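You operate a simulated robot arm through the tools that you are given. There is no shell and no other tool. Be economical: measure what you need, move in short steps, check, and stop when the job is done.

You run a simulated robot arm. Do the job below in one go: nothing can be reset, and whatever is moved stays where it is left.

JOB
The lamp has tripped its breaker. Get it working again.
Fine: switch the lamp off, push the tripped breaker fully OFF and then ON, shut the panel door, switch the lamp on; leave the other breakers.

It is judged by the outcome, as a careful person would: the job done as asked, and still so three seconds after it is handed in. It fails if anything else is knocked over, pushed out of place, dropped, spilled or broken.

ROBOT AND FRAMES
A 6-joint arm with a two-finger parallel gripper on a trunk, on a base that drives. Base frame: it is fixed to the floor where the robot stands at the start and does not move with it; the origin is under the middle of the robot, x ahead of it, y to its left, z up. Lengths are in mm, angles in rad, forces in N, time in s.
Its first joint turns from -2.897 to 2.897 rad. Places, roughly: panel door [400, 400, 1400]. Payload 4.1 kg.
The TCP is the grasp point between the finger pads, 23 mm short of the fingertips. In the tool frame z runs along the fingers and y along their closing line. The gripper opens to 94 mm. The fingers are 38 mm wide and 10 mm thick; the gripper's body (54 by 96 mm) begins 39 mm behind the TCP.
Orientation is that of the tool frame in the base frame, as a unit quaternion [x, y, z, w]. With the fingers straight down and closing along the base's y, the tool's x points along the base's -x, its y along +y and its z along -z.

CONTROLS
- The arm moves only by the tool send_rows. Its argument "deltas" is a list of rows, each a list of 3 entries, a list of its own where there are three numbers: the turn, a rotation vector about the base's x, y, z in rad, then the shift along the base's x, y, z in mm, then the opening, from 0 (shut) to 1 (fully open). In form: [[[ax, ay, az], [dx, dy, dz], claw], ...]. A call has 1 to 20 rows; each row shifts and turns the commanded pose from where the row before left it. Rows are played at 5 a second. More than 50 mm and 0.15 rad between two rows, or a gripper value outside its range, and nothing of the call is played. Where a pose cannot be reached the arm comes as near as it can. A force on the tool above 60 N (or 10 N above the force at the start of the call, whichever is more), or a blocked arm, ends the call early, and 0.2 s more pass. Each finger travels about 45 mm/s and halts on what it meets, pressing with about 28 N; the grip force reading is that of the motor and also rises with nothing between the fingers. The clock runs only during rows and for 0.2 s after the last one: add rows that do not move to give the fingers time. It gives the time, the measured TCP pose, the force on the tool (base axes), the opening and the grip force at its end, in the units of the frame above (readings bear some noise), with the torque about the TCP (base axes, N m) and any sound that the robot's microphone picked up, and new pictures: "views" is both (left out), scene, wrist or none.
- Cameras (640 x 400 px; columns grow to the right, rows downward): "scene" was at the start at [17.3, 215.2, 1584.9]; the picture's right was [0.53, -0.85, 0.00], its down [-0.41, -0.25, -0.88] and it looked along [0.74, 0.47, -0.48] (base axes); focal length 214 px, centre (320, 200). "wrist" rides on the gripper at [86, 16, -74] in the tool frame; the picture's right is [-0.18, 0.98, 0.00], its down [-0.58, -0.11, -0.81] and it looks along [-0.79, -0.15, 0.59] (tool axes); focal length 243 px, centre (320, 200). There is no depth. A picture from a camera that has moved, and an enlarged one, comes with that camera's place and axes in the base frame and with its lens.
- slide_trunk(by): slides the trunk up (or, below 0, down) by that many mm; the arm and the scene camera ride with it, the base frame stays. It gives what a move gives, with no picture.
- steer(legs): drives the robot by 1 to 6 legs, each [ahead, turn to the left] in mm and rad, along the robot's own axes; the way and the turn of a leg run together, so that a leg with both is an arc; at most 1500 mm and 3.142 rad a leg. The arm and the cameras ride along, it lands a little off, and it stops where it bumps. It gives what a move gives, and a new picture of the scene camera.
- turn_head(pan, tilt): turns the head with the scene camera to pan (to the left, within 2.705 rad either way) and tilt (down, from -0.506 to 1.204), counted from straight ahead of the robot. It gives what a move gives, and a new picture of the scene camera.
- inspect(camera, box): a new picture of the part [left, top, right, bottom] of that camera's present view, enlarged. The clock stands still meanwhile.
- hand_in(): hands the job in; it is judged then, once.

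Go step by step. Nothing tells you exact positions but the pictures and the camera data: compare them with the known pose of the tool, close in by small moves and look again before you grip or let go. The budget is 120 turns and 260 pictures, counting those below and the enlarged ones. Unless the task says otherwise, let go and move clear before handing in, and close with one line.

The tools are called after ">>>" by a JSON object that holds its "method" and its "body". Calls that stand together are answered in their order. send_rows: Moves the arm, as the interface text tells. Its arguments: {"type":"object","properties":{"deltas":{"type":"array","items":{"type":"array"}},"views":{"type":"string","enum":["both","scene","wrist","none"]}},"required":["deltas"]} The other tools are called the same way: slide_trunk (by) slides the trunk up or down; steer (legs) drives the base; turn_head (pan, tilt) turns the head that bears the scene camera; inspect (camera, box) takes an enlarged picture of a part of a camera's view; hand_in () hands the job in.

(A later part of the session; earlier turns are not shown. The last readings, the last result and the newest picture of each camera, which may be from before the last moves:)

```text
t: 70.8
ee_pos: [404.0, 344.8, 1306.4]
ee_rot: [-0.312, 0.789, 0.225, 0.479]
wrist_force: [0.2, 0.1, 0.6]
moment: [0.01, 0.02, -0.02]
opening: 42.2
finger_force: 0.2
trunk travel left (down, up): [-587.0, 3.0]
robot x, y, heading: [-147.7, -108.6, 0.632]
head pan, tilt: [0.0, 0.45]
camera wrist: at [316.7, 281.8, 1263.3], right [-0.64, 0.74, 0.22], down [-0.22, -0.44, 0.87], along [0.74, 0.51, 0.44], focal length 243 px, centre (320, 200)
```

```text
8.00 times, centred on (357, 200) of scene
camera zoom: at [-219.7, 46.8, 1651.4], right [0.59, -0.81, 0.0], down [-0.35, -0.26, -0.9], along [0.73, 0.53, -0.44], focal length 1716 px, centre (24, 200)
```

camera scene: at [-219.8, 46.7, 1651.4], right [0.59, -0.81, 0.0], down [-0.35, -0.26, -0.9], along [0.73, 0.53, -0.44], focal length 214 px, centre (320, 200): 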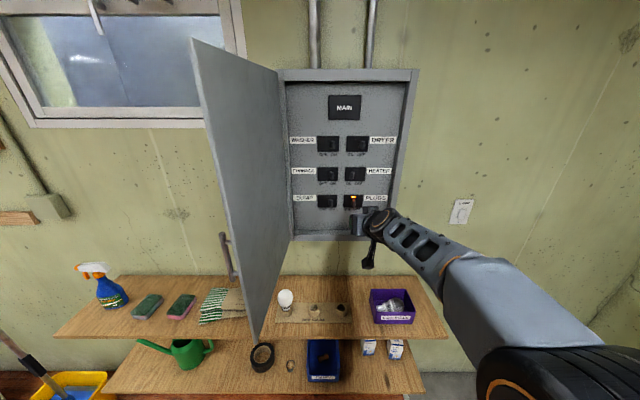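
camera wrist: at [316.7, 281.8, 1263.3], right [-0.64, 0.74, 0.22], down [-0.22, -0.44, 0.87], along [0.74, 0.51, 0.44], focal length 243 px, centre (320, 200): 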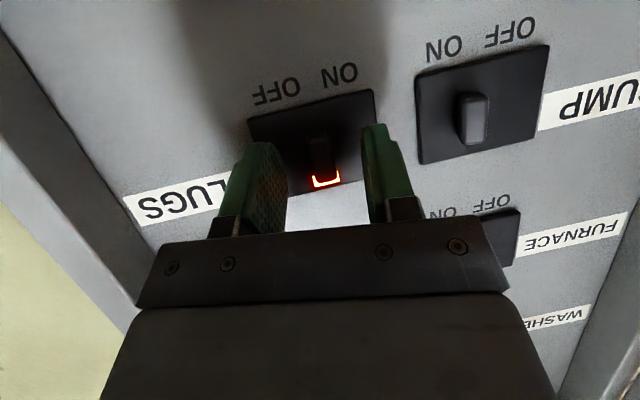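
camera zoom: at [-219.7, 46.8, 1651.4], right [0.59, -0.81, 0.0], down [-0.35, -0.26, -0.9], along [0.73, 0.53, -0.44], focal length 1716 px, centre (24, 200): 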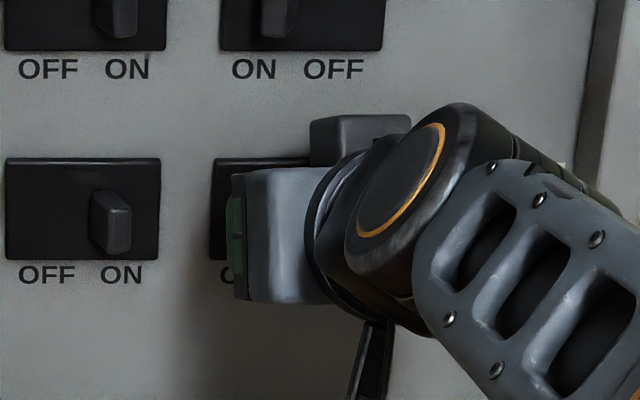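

The fingers should be around the lever. I'll push it right toward OFF in small steps.

>>> {"method": "send_rows", "body": {"deltas": [[[0, 0, 0], [3.3, 2.3, 0], 0.45], [[0, 0, 0], [2.9, -4.1, 0], 0.45], [[0, 0, 0], [2.9, -4.1, 0], 0.45], [[0, 0, 0], [2.9, -4.1, 0], 0.45], [[0, 0, 0], [1.8, -2.4, 0], 0.45], [[0, 0, 0], [1.8, -2.4, 0], 0.45], [[0, 0, 0], [1.8, -2.4, 0], 0.45]], "views": "wrist"}}

>>> {"method": "inspect", "body": {"camera": "wrist", "box": [230, 60, 430, 240]}}

```text
t: 72.4
ee_pos: [420.9, 328.4, 1305.3]
ee_rot: [-0.314, 0.789, 0.226, 0.478]
wrist_force: [-0.2, 0.6, 0.0]
moment: [0.0, 0.02, 0.01]
opening: 42.4
finger_force: 0.1
trunk travel left (down, up): [-587.0, 3.0]
robot x, y, heading: [-147.5, -103.5, 0.629]
head pan, tilt: [0.0, 0.45]
camera wrist: at [333.0, 264.6, 1263.1], right [-0.63, 0.74, 0.22], down [-0.22, -0.44, 0.87], along [0.74, 0.5, 0.44], focal length 243 px, centre (320, 200)
```

wrist: 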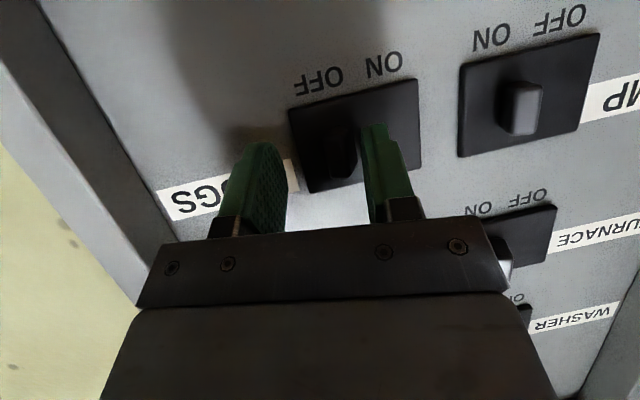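

```text
2.22 times, centred on (330, 150) of wrist
camera zoom: at [333.0, 264.6, 1263.1], right [-0.63, 0.74, 0.22], down [-0.22, -0.44, 0.87], along [0.74, 0.5, 0.44], focal length 539 px, centre (298, 311)
```

zoom: 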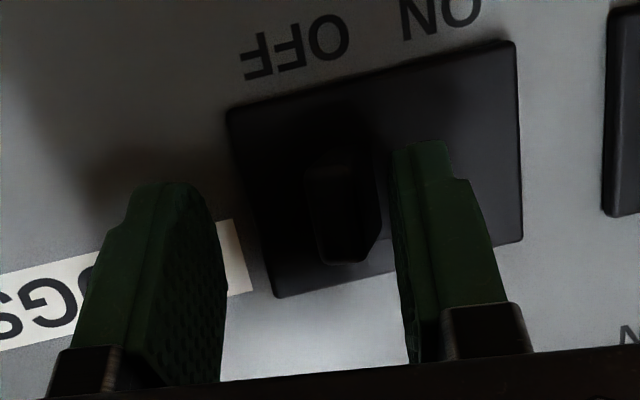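

The trip light has gone out and the lever has moved. I'll push on until firm resistance for fully OFF.

>>> {"method": "send_rows", "body": {"deltas": [[[0, 0, 0], [1.5, -2, 0], 0.45], [[0, 0, 0], [1.5, -2, 0], 0.45], [[0, 0, 0], [1.5, -2, 0], 0.45], [[0, 0, 0], [1.5, -2, 0], 0.45]], "views": "none"}}

>>> {"method": "inspect", "body": {"camera": "wrist", "box": [230, 60, 430, 240]}}

```text
t: 73.4
ee_pos: [423.9, 323.5, 1306.7]
ee_rot: [-0.316, 0.789, 0.226, 0.477]
wrist_force: [-8.4, 8.5, -0.3]
moment: [-0.12, 0.0, 0.36]
opening: 47.8
finger_force: 5.4
trunk travel left (down, up): [-587.0, 3.0]
robot x, y, heading: [-150.0, -105.2, 0.635]
head pan, tilt: [0.0, 0.45]
```

```text
2.22 times, centred on (330, 150) of wrist
camera zoom: at [336.2, 259.6, 1263.1], right [-0.64, 0.74, 0.22], down [-0.21, -0.44, 0.87], along [0.74, 0.51, 0.44], focal length 539 px, centre (298, 311)
```

zoom: 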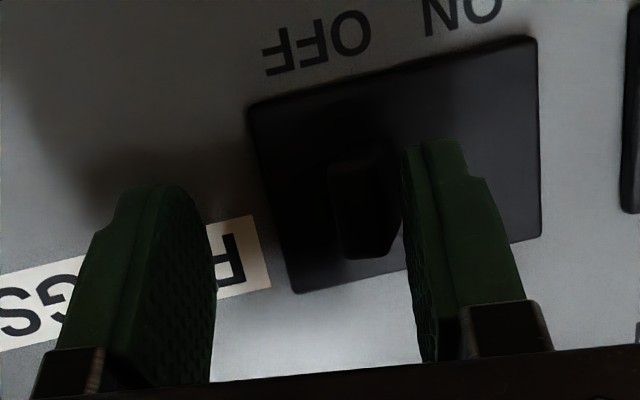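

Resistance has started (12 N). A few mm more to make sure it's seated fully OFF.

>>> {"method": "send_rows", "body": {"deltas": [[[0, 0, 0], [1.8, -2.4, 0], 0.45], [[0, 0, 0], [1.8, -2.4, 0], 0.45], [[0, 0, 0], [1.8, -2.4, 0], 0.45], [[0, 0, 0], [0, 0, 0], 0.45]], "views": "none"}}

>>> {"method": "inspect", "body": {"camera": "wrist", "box": [230, 60, 430, 240]}}

```text
t: 74.4
ee_pos: [427.6, 319.4, 1306.5]
ee_rot: [-0.317, 0.788, 0.225, 0.478]
wrist_force: [-18.8, 24.7, 1.0]
moment: [-0.15, -0.07, 0.76]
opening: 55.9
finger_force: 15.1
trunk travel left (down, up): [-587.0, 3.0]
robot x, y, heading: [-147.1, -106.5, 0.637]
head pan, tilt: [0.0, 0.45]
```

```text
2.22 times, centred on (330, 150) of wrist
camera zoom: at [339.4, 255.2, 1263.2], right [-0.64, 0.74, 0.22], down [-0.21, -0.44, 0.87], along [0.74, 0.51, 0.44], focal length 539 px, centre (298, 311)
```

zoom: 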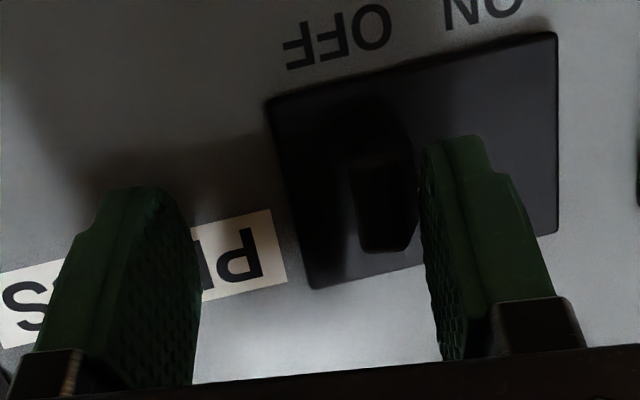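

The lever is at its OFF stop (the finger gives rather than the lever moving). Now I'll narrow the gap and push left to ON.

>>> {"method": "send_rows", "body": {"deltas": [[[0, 0, 0], [-5, 7, 0], 0.45], [[0, 0, 0], [-4, 5.6, 0], 0.35], [[0, 0, 0], [-4, 5.6, 0], 0.3], [[0, 0, 0], [-3, 4.1, 0], 0.3], [[0, 0, 0], [-3, 4.1, 0], 0.3], [[0, 0, 0], [-3, 4.1, 0], 0.3], [[0, 0, 0], [-2.4, 3.2, 0], 0.3], [[0, 0, 0], [-2.4, 3.2, 0], 0.3]], "views": "none"}}

>>> {"method": "inspect", "body": {"camera": "wrist", "box": [230, 60, 430, 240]}}

```text
t: 76.2
ee_pos: [402.2, 351.8, 1305.8]
ee_rot: [-0.317, 0.788, 0.228, 0.477]
wrist_force: [-9.4, -5.8, 1.0]
moment: [0.03, -0.1, -0.19]
opening: 27.6
finger_force: 0.1
trunk travel left (down, up): [-587.0, 3.0]
robot x, y, heading: [-149.9, -108.3, 0.636]
head pan, tilt: [0.0, 0.45]
```

```text
2.22 times, centred on (330, 150) of wrist
camera zoom: at [314.1, 288.2, 1264.1], right [-0.64, 0.74, 0.22], down [-0.21, -0.45, 0.87], along [0.74, 0.51, 0.44], focal length 539 px, centre (298, 311)
```

zoom: 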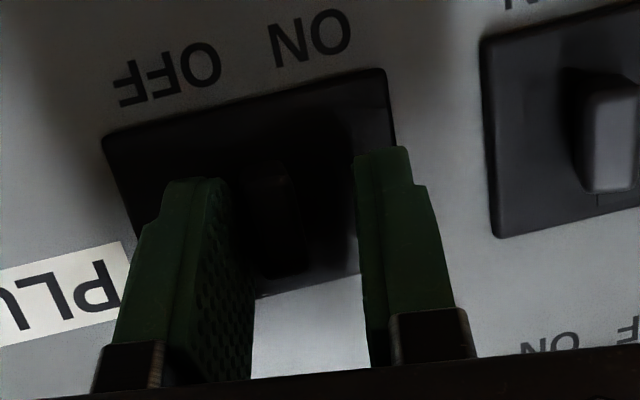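

The right finger is touching the breaker face slightly. I'll back off 4 mm and continue pushing left.

>>> {"method": "send_rows", "body": {"deltas": [[[0, 0, 0], [-3.2, -2.3, 0], 0.3], [[0, 0, 0], [-2.3, 3.2, 0], 0.3], [[0, 0, 0], [-2.3, 3.2, 0], 0.3], [[0, 0, 0], [-1.8, 2.4, 0], 0.3], [[0, 0, 0], [-1.8, 2.4, 0], 0.3]], "views": "none"}}

>>> {"method": "inspect", "body": {"camera": "wrist", "box": [230, 60, 430, 240]}}

```text
t: 77.4
ee_pos: [393.5, 357.0, 1304.6]
ee_rot: [-0.313, 0.789, 0.225, 0.478]
wrist_force: [1.4, -2.4, -0.2]
moment: [0.01, 0.02, -0.13]
opening: 29.0
finger_force: 1.5
trunk travel left (down, up): [-587.0, 3.0]
robot x, y, heading: [-145.5, -106.6, 0.631]
head pan, tilt: [0.0, 0.45]
```

```text
2.22 times, centred on (330, 150) of wrist
camera zoom: at [306.5, 295.3, 1263.4], right [-0.63, 0.74, 0.22], down [-0.22, -0.44, 0.87], along [0.74, 0.51, 0.44], focal length 539 px, centre (298, 311)
```

zoom: 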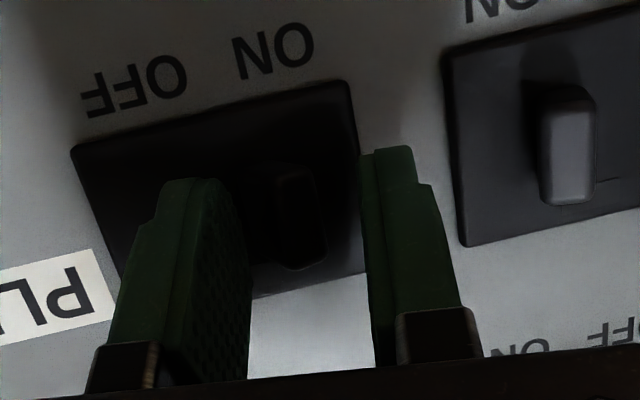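

The lever has moved to the ON side. A few mm more to seat it.

>>> {"method": "send_rows", "body": {"deltas": [[[0, 0, 0], [-1.8, 2.4, 0], 0.3], [[0, 0, 0], [-1.8, 2.4, 0], 0.3], [[0, 0, 0], [-1.8, 2.4, 0], 0.3], [[0, 0, 0], [0, 0, 0], 0.3]], "views": "none"}}

>>> {"method": "inspect", "body": {"camera": "wrist", "box": [230, 60, 430, 240]}}

```text
t: 78.4
ee_pos: [390.4, 362.3, 1307.2]
ee_rot: [-0.312, 0.788, 0.227, 0.479]
wrist_force: [12.1, -18.1, 2.7]
moment: [0.08, 0.07, -0.7]
opening: 37.6
finger_force: 10.1
trunk travel left (down, up): [-587.0, 3.0]
robot x, y, heading: [-149.4, -103.3, 0.626]
head pan, tilt: [0.0, 0.45]
```

```text
2.22 times, centred on (330, 150) of wrist
camera zoom: at [303.3, 298.9, 1263.4], right [-0.63, 0.74, 0.22], down [-0.22, -0.45, 0.87], along [0.74, 0.5, 0.44], focal length 539 px, centre (298, 311)
```

zoom: 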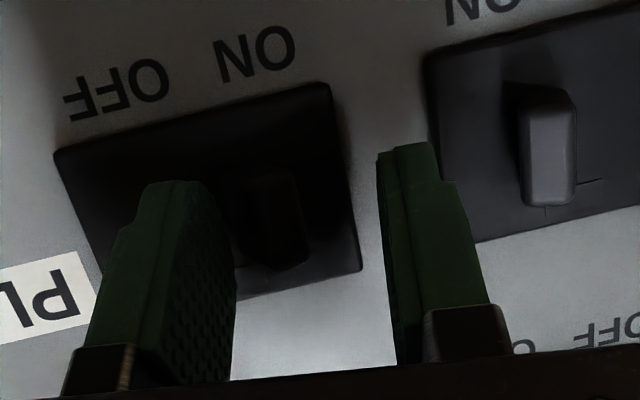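

The lever is at its ON stop. I'll ease off and retreat straight out.

>>> {"method": "send_rows", "body": {"deltas": [[[0, 0, 0], [3.5, -4.9, 0], 0.3], [[0, 0, 0], [3, -4, 0], 0.3], [[0, 0, 0], [-12, -8, 0], 0.3], [[0, 0, 0], [-20, -14, 0], 0.3], [[0, 0, 0], [-20, -14, 0], 0.3], [[0, 0, 0], [-20, -14, 0], 0.3], [[0, 0, 0], [-20, -14, 0], 0], [[0, 0, 0], [-20, -14, -10], 0], [[0, 0, 0], [-20, -14, -10], 0]], "views": "scene"}}

>>> {"method": "inspect", "body": {"camera": "scene", "box": [286, 125, 400, 215]}}

```text
t: 80.4
ee_pos: [263.1, 264.6, 1285.8]
ee_rot: [-0.313, 0.789, 0.225, 0.478]
wrist_force: [-0.6, 0.7, 0.8]
moment: [-0.04, 0.0, -0.01]
opening: 0.0
finger_force: 27.9
trunk travel left (down, up): [-587.0, 3.0]
robot x, y, heading: [-151.7, -106.6, 0.633]
head pan, tilt: [0.0, 0.45]
camera scene: at [-220.1, 46.6, 1651.4], right [0.59, -0.81, 0.0], down [-0.35, -0.26, -0.9], along [0.73, 0.53, -0.43], focal length 214 px, centre (320, 200)
```

scene: 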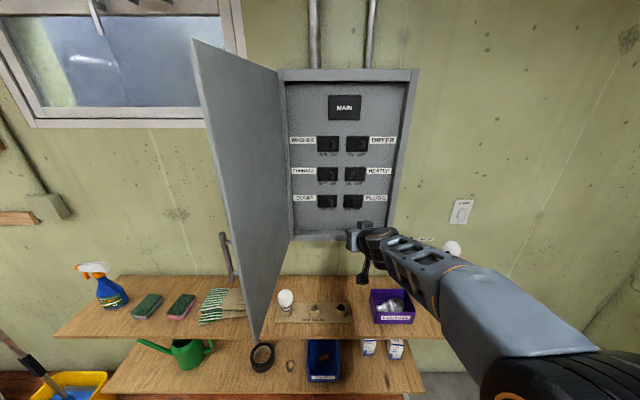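

```text
4.44 times, centred on (343, 170) of scene
camera zoom: at [-220.1, 46.6, 1651.4], right [0.59, -0.81, 0.0], down [-0.35, -0.26, -0.9], along [0.73, 0.53, -0.43], focal length 953 px, centre (218, 333)
```

zoom: 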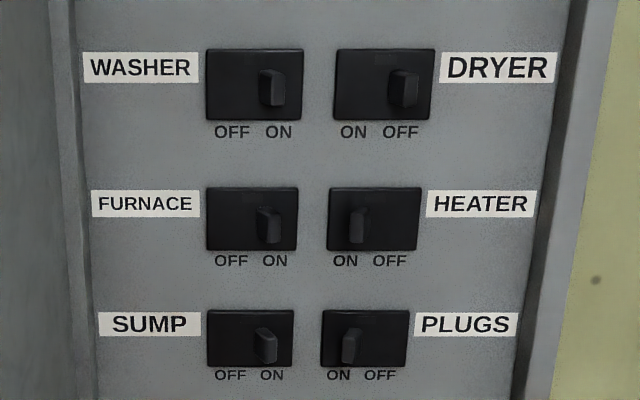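

PLUGS is now fully ON and the other levers are unchanged. To close the door I need to reach around its free edge, so I'll back the robot up 150 mm first.

>>> {"method": "steer", "body": {"legs": [[-150, 0]]}}

```text
t: 81.8
ee_pos: [140.6, 177.4, 1286.2]
ee_rot: [-0.315, 0.789, 0.226, 0.477]
wrist_force: [-1.1, 0.0, 0.5]
moment: [0.02, 0.0, 0.0]
opening: 0.0
finger_force: 28.4
trunk travel left (down, up): [-587.0, 3.0]
robot x, y, heading: [-268.1, -194.4, 0.633]
head pan, tilt: [0.0, 0.45]
camera scene: at [-341.3, -42.3, 1651.4], right [0.59, -0.81, 0.0], down [-0.35, -0.26, -0.9], along [0.73, 0.53, -0.43], focal length 214 px, centre (320, 200)
```

scene: 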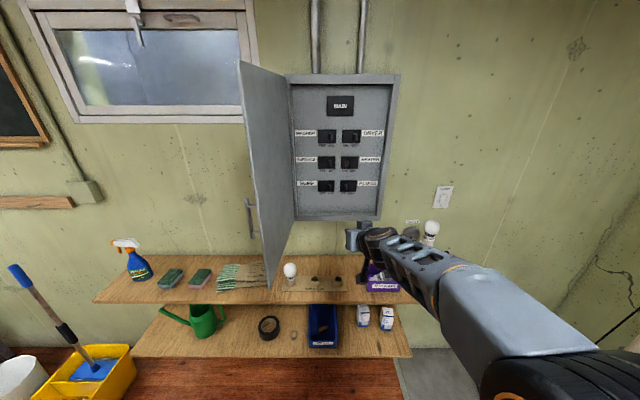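

Now I'll back the tool out, then pass it around the door's free edge to the outer side, low enough to stay below the handle.

>>> {"method": "send_rows", "body": {"deltas": [[[0, 0, -0.05], [-28, -20, -21], 0], [[0, 0, -0.05], [-28, -20, -21], 0], [[0, 0, -0.05], [-28, -20, -21], 0], [[0, 0, -0.05], [-28, -20, -21], 0], [[0, 0, 0], [-26.3, 32.4, 0], 0], [[0, 0, 0], [-26.3, 32.4, 0], 0], [[0, 0, 0], [-26.3, 32.4, 0], 0], [[0, 0, 0], [-26.3, 32.4, 0], 0]], "views": "scene"}}

```text
t: 83.6
ee_pos: [94.6, 61.7, 1190.0]
ee_rot: [-0.25, 0.829, 0.191, 0.463]
wrist_force: [0.1, -0.6, -0.2]
moment: [-0.01, 0.0, 0.02]
opening: 0.1
finger_force: 28.1
out of reach, approached as far as the arm can: row 1, 2, 3, 4, 5, 6, 7, 8
trunk travel left (down, up): [-587.0, 3.0]
robot x, y, heading: [-266.9, -193.4, 0.626]
head pan, tilt: [0.0, 0.45]
camera scene: at [-340.2, -41.2, 1651.3], right [0.59, -0.81, 0.0], down [-0.35, -0.26, -0.9], along [0.73, 0.53, -0.44], focal length 214 px, centre (320, 200)
```

scene: 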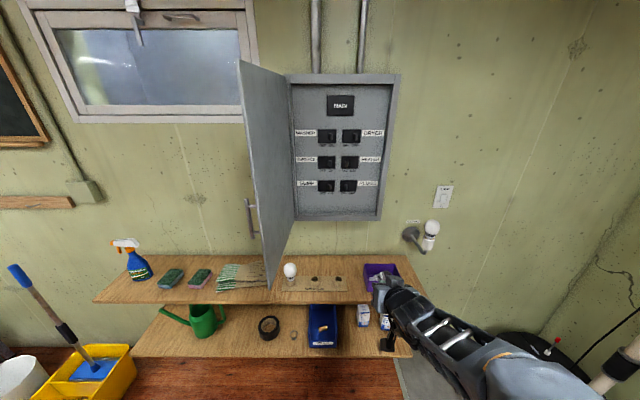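

Stuck on the same wrist alignment. I'll point the tool straight down instead, which avoids it, and push the door with the side of the gripper.

>>> {"method": "send_rows", "body": {"deltas": [[[-0.073, 0.102, 0], [0, 0, 5], 0], [[-0.073, 0.102, 0], [0, 0, 5], 0], [[-0.073, 0.102, 0], [0, 0, 5], 0], [[-0.073, 0.102, 0], [0, 0, 5], 0], [[-0.073, 0.102, 0], [0, 0, 5], 0], [[-0.073, 0.102, 0], [0, 0, 5], 0], [[-0.073, 0.102, 0], [0, 0, 5], 0], [[-0.073, 0.102, 0], [0, 0, 5], 0], [[-0.06, 0.08, 0], [0, 0, 0], 0], [[0, 0, 0], [0, 0, 0], 0]], "views": "scene"}}

```text
t: 85.8
ee_pos: [93.7, 83.2, 1228.5]
ee_rot: [-0.281, 0.931, 0.129, 0.196]
wrist_force: [-0.1, 0.4, 0.3]
moment: [0.01, 0.0, -0.03]
opening: 0.1
finger_force: 28.6
out of reach, approached as far as the arm can: row 1, 2, 3, 4, 5
trunk travel left (down, up): [-587.0, 3.0]
robot x, y, heading: [-267.9, -193.7, 0.631]
head pan, tilt: [0.0, 0.45]
camera scene: at [-340.3, -41.6, 1651.4], right [0.59, -0.81, 0.0], down [-0.35, -0.26, -0.9], along [0.73, 0.53, -0.44], focal length 214 px, centre (320, 200)
```

scene: 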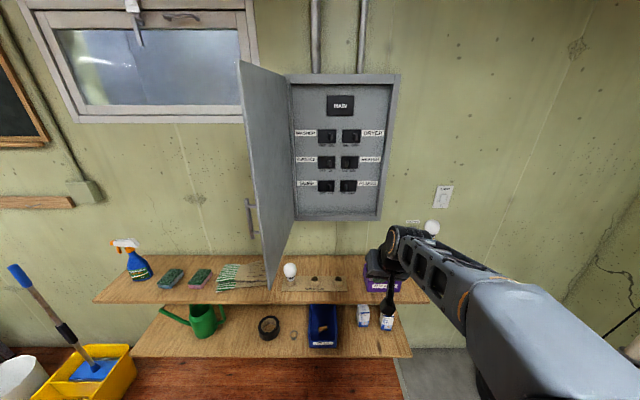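

I'll finish pointing it down and start moving left in front of the door's free edge.

>>> {"method": "send_rows", "body": {"deltas": [[[-0.09, 0.075, 0], [-13, -9.5, 0], 0], [[-0.09, 0.075, 0], [-13, -9.5, 0], 0], [[-0.09, 0.075, 0], [-13, -9.5, 0], 0], [[-0.09, 0.075, 0], [-13, -9.5, 0], 0], [[0, 0, 0], [-14.5, 20, 0], 0], [[0, 0, 0], [-14.5, 20, 0], 0], [[0, 0, 0], [-14.5, 20, 0], 0], [[0, 0, 0], [-14.5, 20, 0], 0], [[0, 0, 0], [0, 0, 0], 0]], "views": "scene"}}

```text
t: 87.8
ee_pos: [-15.8, 125.9, 1227.5]
ee_rot: [-0.29, 0.957, 0.002, 0.002]
wrist_force: [-0.1, 0.0, 0.4]
moment: [0.03, 0.02, -0.01]
opening: 0.0
finger_force: 28.1
trunk travel left (down, up): [-587.0, 3.0]
robot x, y, heading: [-268.3, -196.4, 0.629]
head pan, tilt: [0.0, 0.45]
camera scene: at [-340.3, -41.7, 1651.4], right [0.59, -0.81, 0.0], down [-0.35, -0.26, -0.9], along [0.73, 0.53, -0.44], focal length 214 px, centre (320, 200)
```

scene: 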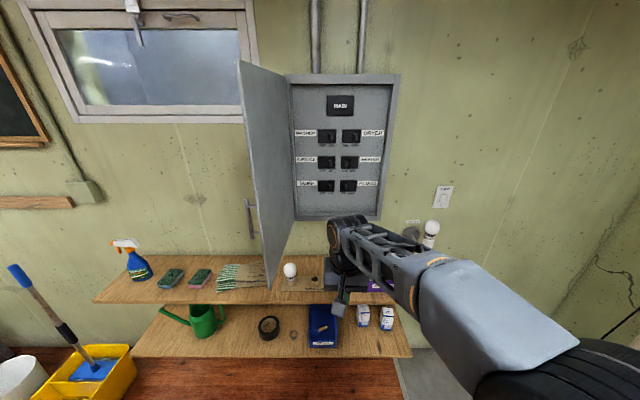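

The tool moves freely now. From here the forearm would strike the door's edge, so I'll shift the robot about 330 mm left: turn, drive, and turn back.

>>> {"method": "steer", "body": {"legs": [[0, 1.57], [330, 0], [0, -1.57]]}}

```text
t: 97.5
ee_pos: [-207.0, 395.4, 1227.3]
ee_rot: [-0.294, 0.956, 0.002, 0.004]
wrist_force: [0.3, -0.3, -0.3]
moment: [-0.02, -0.05, -0.01]
opening: 0.1
finger_force: 27.3
trunk travel left (down, up): [-587.0, 3.0]
robot x, y, heading: [-455.3, 72.2, 0.64]
head pan, tilt: [0.0, 0.45]
camera scene: at [-529.7, 225.9, 1651.4], right [0.6, -0.8, 0.0], down [-0.35, -0.26, -0.9], along [0.72, 0.54, -0.44], focal length 214 px, centre (320, 200)
```

scene: 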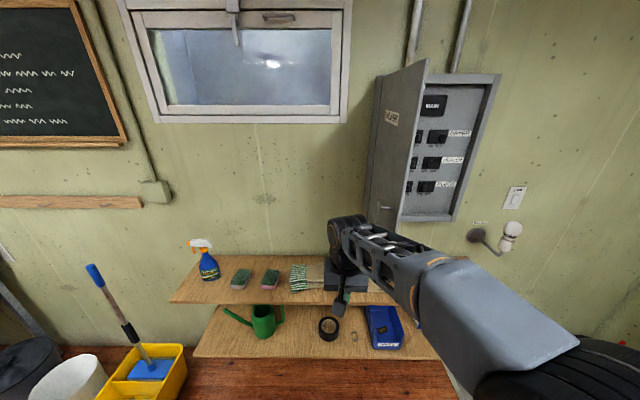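

The robot is now at the left. I'll raise the tool, move it beside the handle on its outer side, and look.

>>> {"method": "send_rows", "body": {"deltas": [[[0, 0, 0], [0, 0, 40], 0], [[0, 0, 0], [0, 0, 40], 0], [[0, 0, 0], [0, 0, 40], 0], [[0, 0, 0], [0, 0, 38], 0], [[0, 0, 0], [20, 14, 0], 0], [[0, 0, 0], [20, 14, 0], 0], [[0, 0, 0], [20, 14, 0], 0], [[0, 0, 0], [20, 14, 0], 0], [[0, 0, 0], [18, 13, 0], 0], [[0, 0, 0], [0, 0, 0], 0]], "views": "both"}}

>>> {"method": "inspect", "body": {"camera": "scene", "box": [310, 100, 470, 240]}}

```text
t: 99.7
ee_pos: [-108.6, 464.4, 1384.9]
ee_rot: [-0.293, 0.956, 0.002, 0.003]
wrist_force: [0.6, 0.0, -0.1]
moment: [0.0, 0.03, 0.01]
opening: 0.0
finger_force: 27.9
trunk travel left (down, up): [-587.0, 3.0]
robot x, y, heading: [-457.4, 71.0, 0.635]
head pan, tilt: [0.0, 0.45]
camera scene: at [-529.9, 225.8, 1651.4], right [0.6, -0.8, 0.0], down [-0.35, -0.26, -0.9], along [0.72, 0.54, -0.44], focal length 214 px, centre (320, 200)
camera wrist: at [-191.0, 427.7, 1459.2], right [-0.4, 0.92, 0.0], down [0.54, 0.23, 0.81], along [0.74, 0.32, -0.59], focal length 243 px, centre (320, 200)
```

scene: 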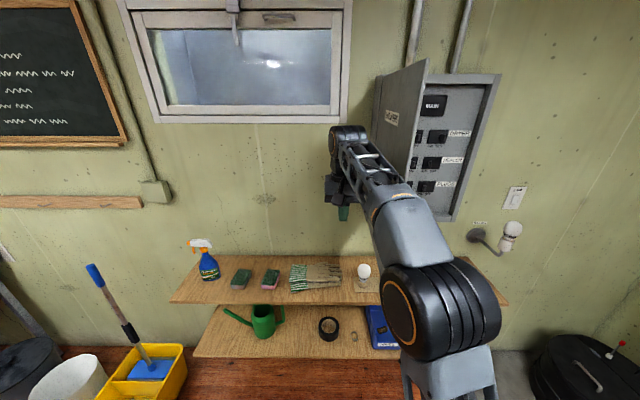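
wrist: 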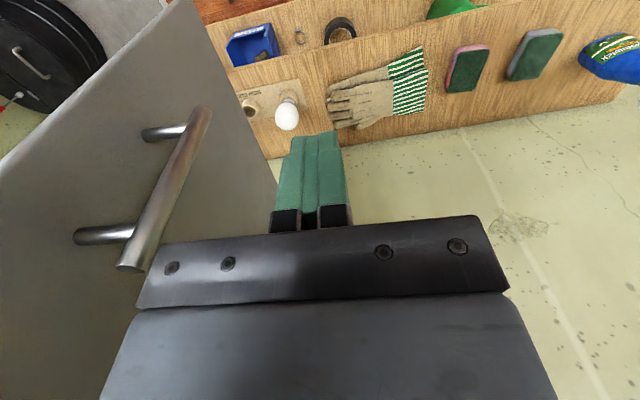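

```text
2.86 times, centred on (390, 170) of scene
camera zoom: at [-529.9, 225.8, 1651.4], right [0.6, -0.8, 0.0], down [-0.35, -0.26, -0.9], along [0.72, 0.54, -0.44], focal length 613 px, centre (120, 286)
```

zoom: 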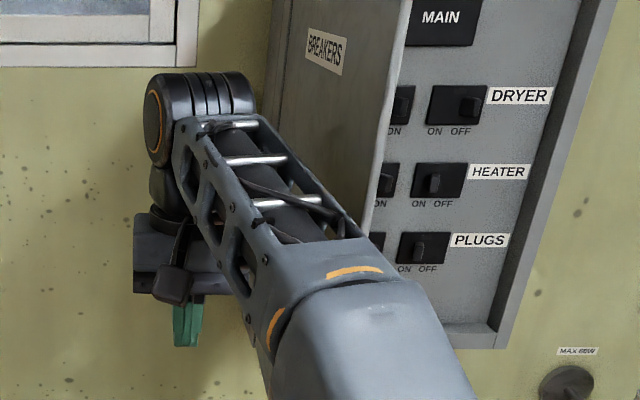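

The bar is 94 mm to the right of the tool. I'll push it right, watching the force.

>>> {"method": "send_rows", "body": {"deltas": [[[0, 0, 0], [14.8, -20.6, 0], 0], [[0, 0, 0], [14.8, -20.6, 0], 0], [[0, 0, 0], [14.8, -20.6, 0], 0], [[0, 0, 0], [9.4, -13.9, 0], 0], [[0, 0, 0], [9.4, -13.9, 0], 0], [[0, 0, 0], [9.4, -13.9, 0], 0], [[0, 0, 0], [9.4, -13.9, 0], 0]], "views": "both"}}

```text
t: 101.3
ee_pos: [-26.1, 346.2, 1386.2]
ee_rot: [-0.294, 0.956, 0.002, 0.004]
wrist_force: [0.2, 1.3, 0.4]
moment: [-0.01, 0.01, 0.0]
opening: 0.1
finger_force: 28.2
trunk travel left (down, up): [-587.0, 3.0]
robot x, y, heading: [-459.1, 71.7, 0.641]
head pan, tilt: [0.0, 0.45]
camera scene: at [-529.5, 225.7, 1651.4], right [0.6, -0.8, 0.0], down [-0.35, -0.26, -0.9], along [0.72, 0.54, -0.44], focal length 214 px, centre (320, 200)
camera wrist: at [-108.3, 309.9, 1460.0], right [-0.4, 0.92, 0.0], down [0.54, 0.23, 0.81], along [0.74, 0.32, -0.59], focal length 243 px, centre (320, 200)
```

scene: 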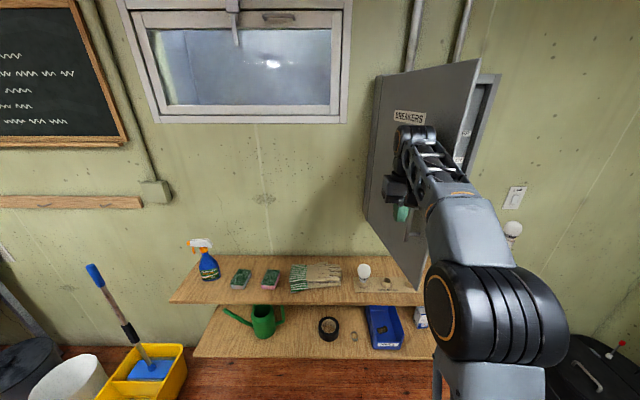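
wrist: 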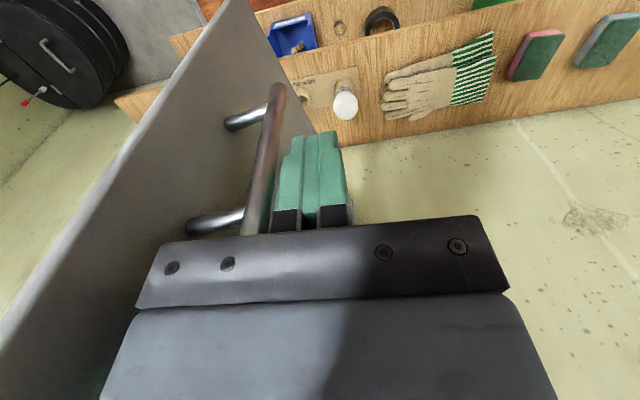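

The door is swinging shut well. I'll continue along the arc.

>>> {"method": "send_rows", "body": {"deltas": [[[0, 0, 0], [11.5, -13, 0], 0], [[0, 0, 0], [11.5, -13, 0], 0], [[0, 0, 0], [11.5, -13, 0], 0], [[0, 0, 0], [11.5, -13, 0], 0], [[0, 0, 0], [14.5, -10.5, 0], 0], [[0, 0, 0], [14.5, -10.5, 0], 0], [[0, 0, 0], [14.5, -10.5, 0], 0], [[0, 0, 0], [14.5, -10.5, 0], 0], [[0, 0, 0], [14.3, -6.2, 0], 0], [[0, 0, 0], [14.3, -6.2, 0], 0], [[0, 0, 0], [14.3, -6.2, 0], 0]], "views": "both"}}

```text
t: 103.6
ee_pos: [93.0, 239.5, 1380.6]
ee_rot: [-0.299, 0.954, 0.004, 0.019]
wrist_force: [5.2, 7.3, 19.0]
moment: [-0.46, 0.02, 0.08]
opening: 0.1
finger_force: 27.8
out of reach, approached as far as the arm can: row 9, 10, 11
trunk travel left (down, up): [-587.0, 3.0]
robot x, y, heading: [-456.5, 71.1, 0.643]
head pan, tilt: [0.0, 0.45]
stopped in row 11: the force on the tool passed its limit (the readings are from after the stop); the commanded pose is now the measured one
camera scene: at [-529.7, 226.1, 1651.4], right [0.6, -0.8, 0.0], down [-0.35, -0.26, -0.9], along [0.72, 0.54, -0.44], focal length 214 px, centre (320, 200)
camera wrist: at [10.5, 201.9, 1452.8], right [-0.41, 0.91, 0.0], down [0.51, 0.23, 0.83], along [0.75, 0.34, -0.56], focal length 243 px, centre (320, 200)
```

scene: 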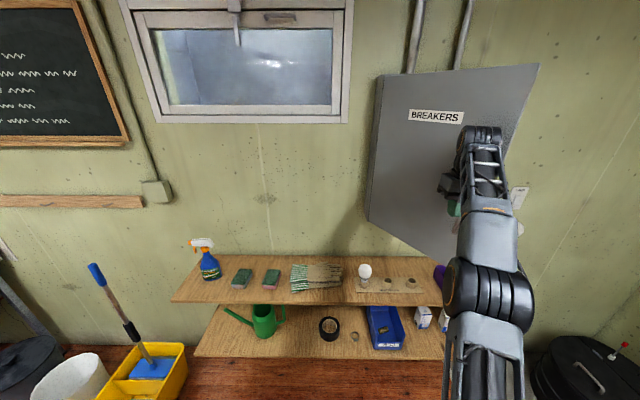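
wrist: 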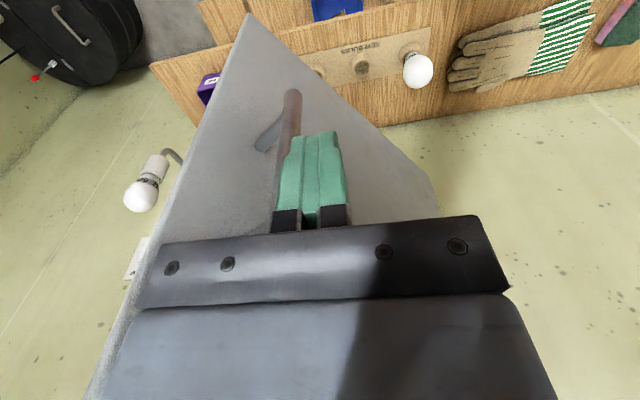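

The arm reached its limit and settled on the bar, with the door about 0.85 rad open. I'll back off, pitch the tool up to near-horizontal, and go below handle height to push the door face with the fingertips.

>>> {"method": "send_rows", "body": {"deltas": [[[0, 0, 0], [-6, -2, 12], 0], [[0, 0, 0], [-22, -12, 0], 0], [[0, 0, 0], [-22, -12, 0], 0], [[0.0737, -0.1034, 0], [-8, -4, -10], 0], [[0.0737, -0.1034, 0], [0, 0, -18], 0], [[0.0737, -0.1034, 0], [0, 0, -18], 0], [[0.0737, -0.1034, 0], [0, 0, -18], 0], [[0.0737, -0.1034, 0], [0, 0, -18], 0], [[0.0737, -0.1034, 0], [0, 0, -18], 0], [[0.0737, -0.1034, 0], [0, 0, -18], 0], [[0.0737, -0.1034, 0], [0, 0, -18], 0], [[0.0737, -0.1034, 0], [0, 0, -18], 0], [[0.0737, -0.1034, 0], [0, 0, -18], 0], [[0, 0, 0], [0, 0, 0], 0]], "views": "both"}}

```text
t: 106.6
ee_pos: [36.5, 207.1, 1218.8]
ee_rot: [-0.236, 0.76, 0.187, 0.575]
wrist_force: [0.5, -1.2, -0.7]
moment: [0.0, 0.01, 0.02]
opening: 0.2
finger_force: 27.9
trunk travel left (down, up): [-587.0, 3.0]
robot x, y, heading: [-457.2, 76.5, 0.642]
head pan, tilt: [0.0, 0.45]
camera scene: at [-530.1, 225.8, 1651.4], right [0.6, -0.8, 0.0], down [-0.35, -0.26, -0.9], along [0.72, 0.54, -0.44], focal length 214 px, centre (320, 200)
camera wrist: at [-51.5, 166.8, 1156.2], right [-0.52, 0.83, 0.19], down [-0.44, -0.45, 0.78], along [0.73, 0.32, 0.6], focal length 243 px, centre (320, 200)
```

scene: 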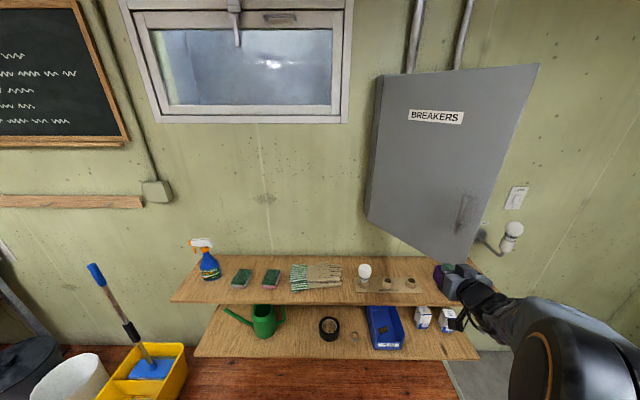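
wrist: 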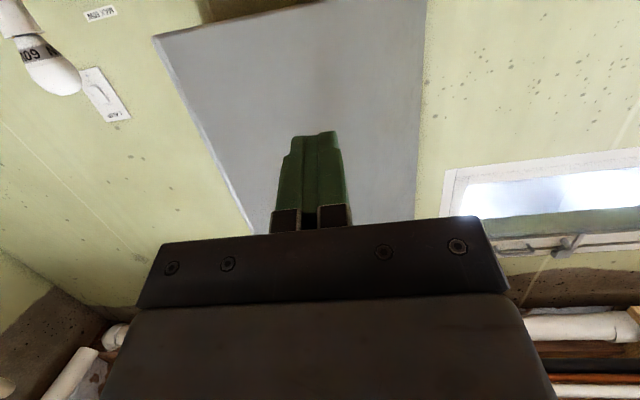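

Good pose. I'll drive forward 180 mm to get within reach (the fingertips may just begin to push the door), then push with the arm.

>>> {"method": "steer", "body": {"legs": [[180, 0]]}}

>>> {"method": "send_rows", "body": {"deltas": [[[0, 0, 0], [20, 2, 0], 0], [[0, 0, 0], [20, 2, 0], 0], [[0, 0, 0], [20, 6, 0], 0], [[0, 0, 0], [16, 11, 0], 0], [[0, 0, 0], [16, 11, 0], 0], [[0, 0, 0], [0, 0, 0], 0]], "views": "both"}}

```text
t: 108.1
ee_pos: [182.3, 317.4, 1218.9]
ee_rot: [-0.235, 0.761, 0.186, 0.575]
wrist_force: [0.9, 0.6, -0.2]
moment: [0.03, -0.02, 0.02]
opening: 0.1
finger_force: 28.1
trunk travel left (down, up): [-587.0, 3.0]
robot x, y, heading: [-306.7, 185.4, 0.642]
head pan, tilt: [0.0, 0.45]
camera scene: at [-383.7, 335.1, 1651.3], right [0.6, -0.8, 0.0], down [-0.35, -0.26, -0.9], along [0.72, 0.54, -0.44], focal length 214 px, centre (320, 200)
```

scene: 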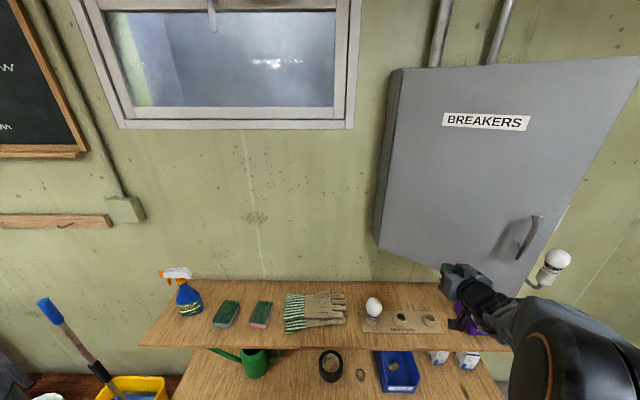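

```text
t: 109.5
ee_pos: [273.8, 347.5, 1218.9]
ee_rot: [-0.236, 0.761, 0.187, 0.574]
wrist_force: [0.1, 0.4, 0.5]
moment: [0.0, 0.01, -0.01]
opening: 0.1
finger_force: 27.8
trunk travel left (down, up): [-587.0, 3.0]
robot x, y, heading: [-308.9, 181.7, 0.641]
head pan, tilt: [0.0, 0.45]
camera scene: at [-384.5, 334.5, 1651.4], right [0.6, -0.8, 0.0], down [-0.35, -0.26, -0.9], along [0.72, 0.54, -0.44], focal length 214 px, centre (320, 200)
camera wrist: at [184.7, 306.9, 1155.9], right [-0.52, 0.83, 0.19], down [-0.44, -0.45, 0.78], along [0.73, 0.32, 0.6], focal length 243 px, centre (320, 200)
```

scene: 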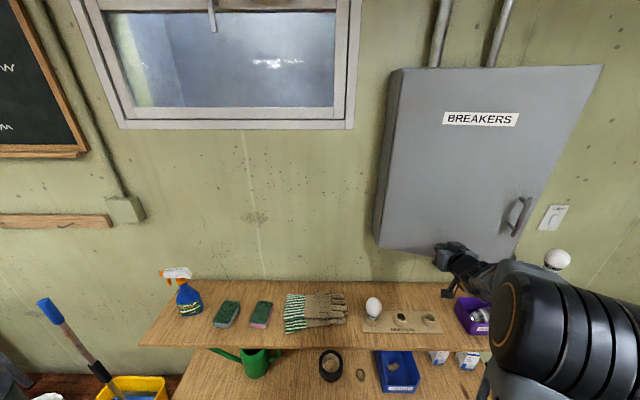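
wrist: 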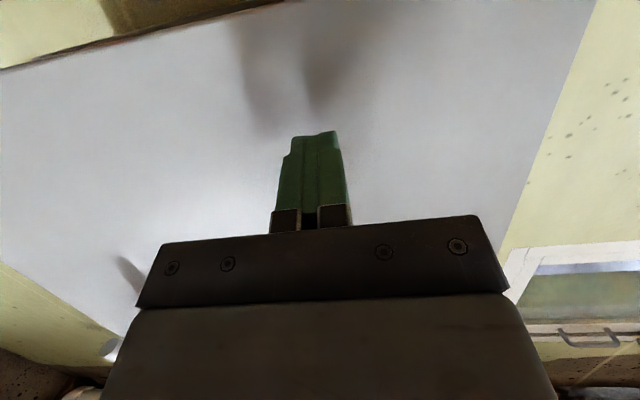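

The door is closing. I'll keep pushing to shut it.

>>> {"method": "send_rows", "body": {"deltas": [[[0, 0, 0], [18, 3.4, 0], 0], [[0, 0, 0], [18, 3.4, 0], 0], [[0, 0, 0], [18, 3.4, 0], 0], [[0, 0, 0], [14, 8, 0], 0], [[0, 0, 0], [10, 7, 0], 0], [[0, 0, 0], [7, 5, 0], 0], [[0, 0, 0], [5, 3.5, 0], 0], [[0, 0, 0], [4, 2.8, 0], 0], [[0, 0, 0], [4, 2.8, 0], 0]], "views": "both"}}

```text
t: 110.9
ee_pos: [346.8, 370.5, 1219.1]
ee_rot: [-0.235, 0.762, 0.186, 0.574]
wrist_force: [-45.3, -16.3, 7.6]
moment: [0.59, -0.52, 0.37]
opening: 0.1
finger_force: 27.9
trunk travel left (down, up): [-587.0, 3.0]
robot x, y, heading: [-309.6, 179.2, 0.639]
head pan, tilt: [0.0, 0.45]
stopped in row 6: the force on the tool passed its limit (the readings are from after the stop); the commanded pose is now the measured one
camera scene: at [-395.1, 330.7, 1651.5], right [0.6, -0.8, 0.0], down [-0.34, -0.26, -0.9], along [0.73, 0.54, -0.43], focal length 214 px, centre (320, 200)
camera wrist: at [258.0, 329.4, 1156.9], right [-0.52, 0.83, 0.19], down [-0.44, -0.45, 0.78], along [0.73, 0.32, 0.6], focal length 243 px, centre (320, 200)
```

scene: 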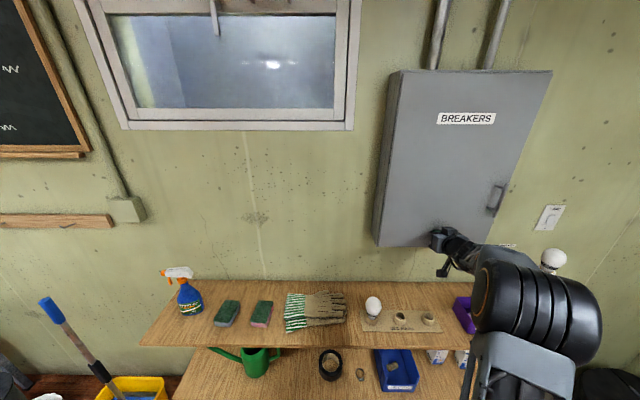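
wrist: 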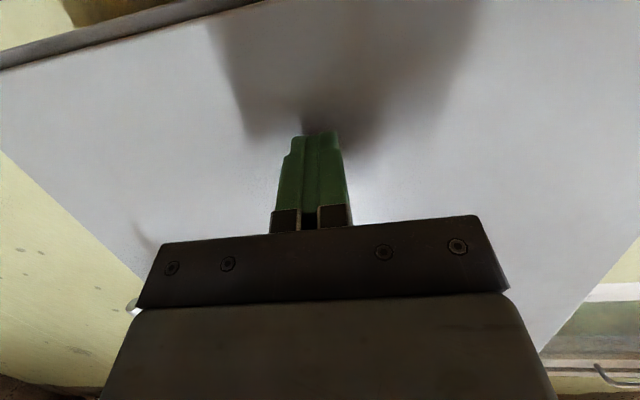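

A firm stop, so the door seems shut. I'll back off and check the door seam.

>>> {"method": "send_rows", "body": {"deltas": [[[0, 0, 0], [-16, -12, 0], 0], [[0, 0, 0], [-20, -14, 0], 0], [[0, 0, 0], [-20, -14, 0], 0], [[0, 0, 0], [-20, -14, 0], 0], [[0, 0, 0], [-20, -14, 0], 0]], "views": "both"}}

>>> {"method": "inspect", "body": {"camera": "scene", "box": [360, 50, 580, 260]}}

```text
t: 112.1
ee_pos: [259.0, 305.2, 1213.2]
ee_rot: [-0.236, 0.765, 0.185, 0.57]
wrist_force: [0.0, -1.2, 0.5]
moment: [-0.01, 0.0, 0.0]
opening: 0.0
finger_force: 28.1
trunk travel left (down, up): [-587.0, 3.0]
robot x, y, heading: [-313.7, 178.4, 0.636]
head pan, tilt: [0.0, 0.45]
camera scene: at [-385.5, 334.0, 1651.4], right [0.6, -0.8, 0.0], down [-0.35, -0.26, -0.9], along [0.72, 0.54, -0.43], focal length 214 px, centre (320, 200)
camera wrist: at [170.7, 263.5, 1151.1], right [-0.52, 0.83, 0.19], down [-0.43, -0.45, 0.78], along [0.74, 0.32, 0.59], focal length 243 px, centre (320, 200)
```

scene: 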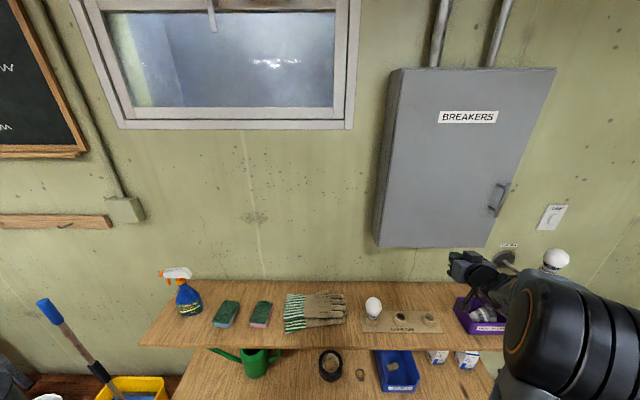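
wrist: 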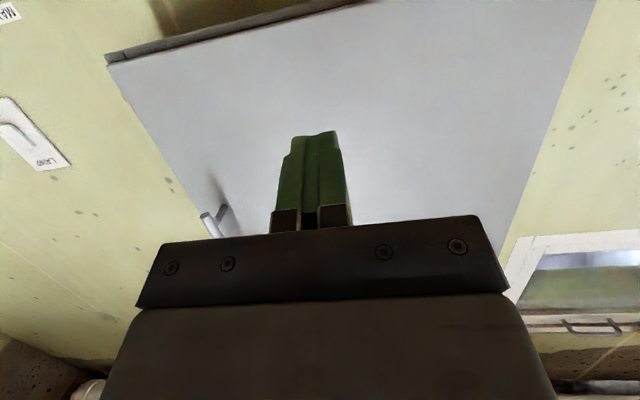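

```text
1.90 times, centred on (470, 155) of scene
camera zoom: at [-385.5, 334.0, 1651.4], right [0.6, -0.8, 0.0], down [-0.35, -0.26, -0.9], along [0.72, 0.54, -0.43], focal length 408 px, centre (34, 286)
```

zoom: 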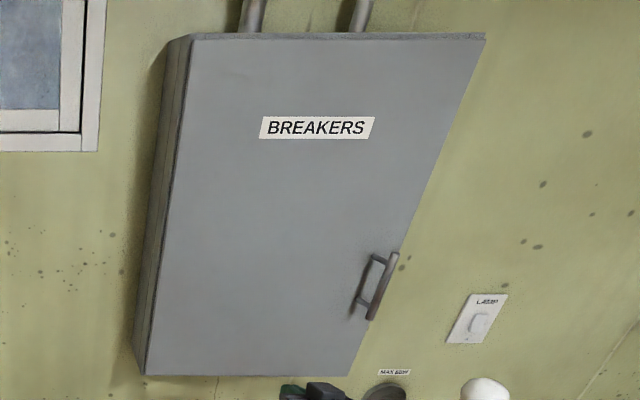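

The door looks shut. Next is the lamp switch: I'll retract the arm, then move the robot to the right and forward of it.

>>> {"method": "send_rows", "body": {"deltas": [[[0, 0, 0], [-29, -2.4, 5], 0], [[0, 0, 0], [-29, -2.4, 5], 0], [[0, 0, 0], [-29, -2.4, 5], 0], [[0, 0, 0], [-29, -2.4, 5], 0]], "views": "none"}}

>>> {"method": "steer", "body": {"legs": [[-180, 0], [0, -1.57], [420, 0], [0, 1.55]]}}

```text
t: 113.1
ee_pos: [143.2, 295.7, 1234.7]
ee_rot: [-0.235, 0.765, 0.184, 0.571]
wrist_force: [0.0, 0.8, -0.2]
moment: [0.04, -0.02, -0.01]
opening: 0.1
finger_force: 28.1
trunk travel left (down, up): [-587.0, 3.0]
robot x, y, heading: [-309.8, 177.8, 0.642]
head pan, tilt: [0.0, 0.45]
```

```text
t: 124.4
ee_pos: [250.3, -157.8, 1234.1]
ee_rot: [-0.228, 0.767, 0.179, 0.572]
wrist_force: [-0.2, -0.2, -0.1]
moment: [-0.01, -0.01, 0.0]
opening: 0.2
finger_force: 27.9
trunk travel left (down, up): [-587.0, 3.0]
robot x, y, heading: [-203.8, -265.3, 0.622]
head pan, tilt: [0.0, 0.45]
camera scene: at [-277.7, -109.4, 1651.4], right [0.58, -0.81, 0.0], down [-0.35, -0.25, -0.9], along [0.73, 0.52, -0.44], focal length 214 px, centre (320, 200)
```

scene: 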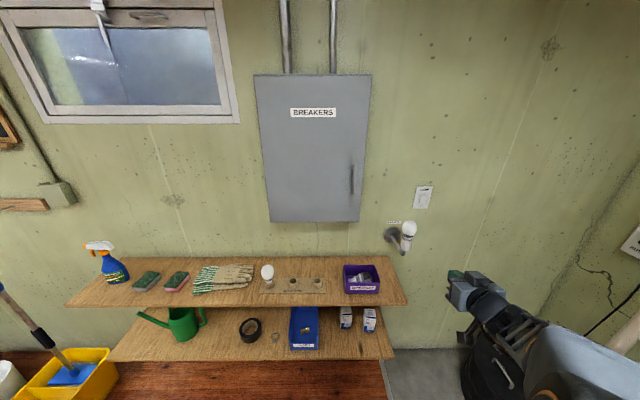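

I'll shift the tool right in line with the switch before driving forward, so it misses the lamp, and check the door's seam from here.

>>> {"method": "send_rows", "body": {"deltas": [[[0, 0, 0], [16.5, -23, 8], 0], [[0, 0, 0], [16.5, -23, 8], 0], [[0, 0, 0], [16.5, -23, 8], 0], [[0, 0, 0], [16.5, -23, 8], 0], [[0, 0, 0], [16.5, -23, 8], 0], [[0, 0, 0], [0, 0, 0], 0]], "views": "none"}}

>>> {"method": "inspect", "body": {"camera": "scene", "box": [240, 60, 440, 260]}}

>>> {"method": "steer", "body": {"legs": [[290, 0]]}}

```text
t: 125.8
ee_pos: [333.5, -271.8, 1275.9]
ee_rot: [-0.228, 0.767, 0.179, 0.573]
wrist_force: [0.5, -0.1, -0.3]
moment: [-0.01, -0.02, 0.0]
opening: 0.0
finger_force: 27.5
trunk travel left (down, up): [-587.0, 3.0]
robot x, y, heading: [-208.1, -262.5, 0.617]
head pan, tilt: [0.0, 0.45]
```

```text
2.00 times, centred on (340, 160) of scene
camera zoom: at [-277.7, -109.4, 1651.4], right [0.58, -0.81, 0.0], down [-0.35, -0.25, -0.9], along [0.73, 0.52, -0.44], focal length 429 px, centre (280, 280)
```

zoom: 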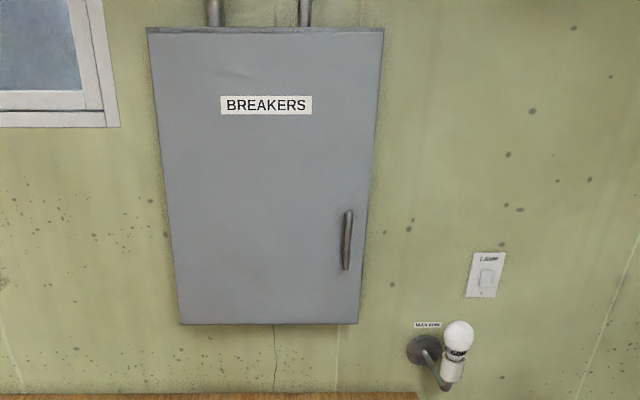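

```text
t: 127.8
ee_pos: [572.3, -97.5, 1275.0]
ee_rot: [-0.23, 0.766, 0.181, 0.572]
wrist_force: [0.6, 0.1, -0.9]
moment: [-0.01, 0.02, -0.03]
opening: 0.0
finger_force: 28.1
trunk travel left (down, up): [-587.0, 3.0]
robot x, y, heading: [33.8, -91.3, 0.623]
head pan, tilt: [0.0, 0.45]
camera scene: at [-39.4, 62.1, 1651.4], right [0.59, -0.81, 0.0], down [-0.35, -0.26, -0.9], along [0.73, 0.53, -0.44], focal length 214 px, centre (320, 200)
```

scene: 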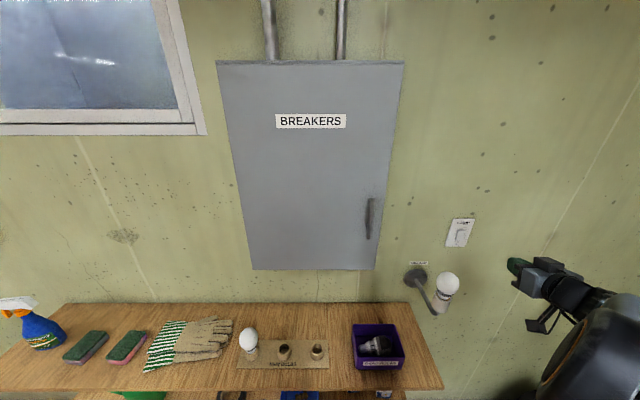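

The door is flush. Now I'll level the tool, lower to the rocker's bottom half, and approach the switch.

>>> {"method": "send_rows", "body": {"deltas": [[[0.081, -0.114, 0], [16, 11.7, -14], 0], [[0.081, -0.114, 0], [16, 11.7, -14], 0], [[0, 0, 0], [16, 11.7, -14], 0], [[0, 0, 0], [16, 11.7, -14], 0], [[0, 0, 0], [16, 11.7, -14], 0], [[0, 0, 0], [16, 11.7, -14], 0], [[0, 0, 0], [0, 0, 0], 0]], "views": "both"}}

>>> {"method": "inspect", "body": {"camera": "scene", "box": [425, 200, 553, 280]}}

```text
t: 129.4
ee_pos: [668.3, -26.8, 1190.1]
ee_rot: [-0.202, 0.679, 0.214, 0.672]
wrist_force: [1.0, 0.1, -0.5]
moment: [-0.01, -0.03, -0.02]
opening: 0.0
finger_force: 28.0
trunk travel left (down, up): [-587.0, 3.0]
robot x, y, heading: [32.8, -94.8, 0.629]
head pan, tilt: [0.0, 0.45]
camera scene: at [-40.0, 61.6, 1651.4], right [0.59, -0.81, 0.0], down [-0.35, -0.26, -0.9], along [0.73, 0.53, -0.44], focal length 214 px, centre (320, 200)
camera wrist: at [596.1, -55.8, 1105.3], right [-0.55, 0.81, 0.2], down [-0.6, -0.55, 0.58], along [0.58, 0.2, 0.79], focal length 243 px, centre (320, 200)
```

scene: 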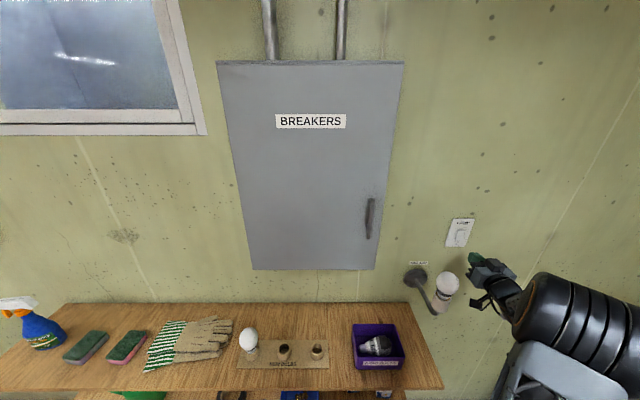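
wrist: 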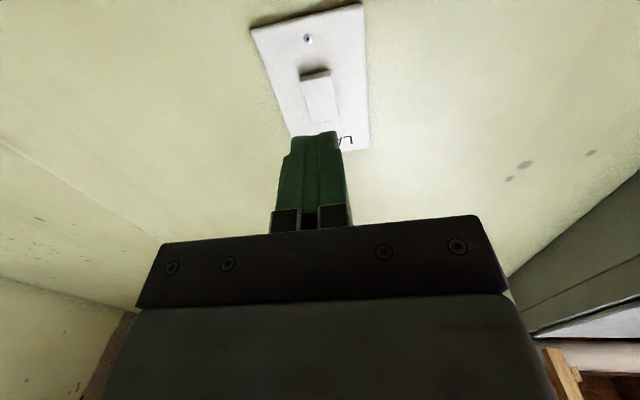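

```text
5.00 times, centred on (489, 240) of scene
camera zoom: at [-40.0, 61.6, 1651.4], right [0.59, -0.81, 0.0], down [-0.35, -0.26, -0.9], along [0.73, 0.53, -0.44], focal length 1072 px, centre (-525, 0)
```

zoom: 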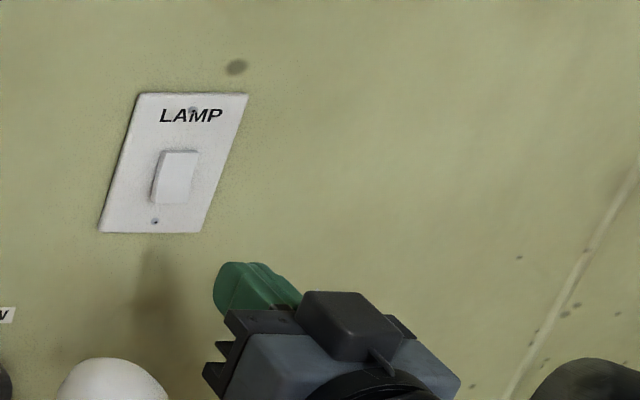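

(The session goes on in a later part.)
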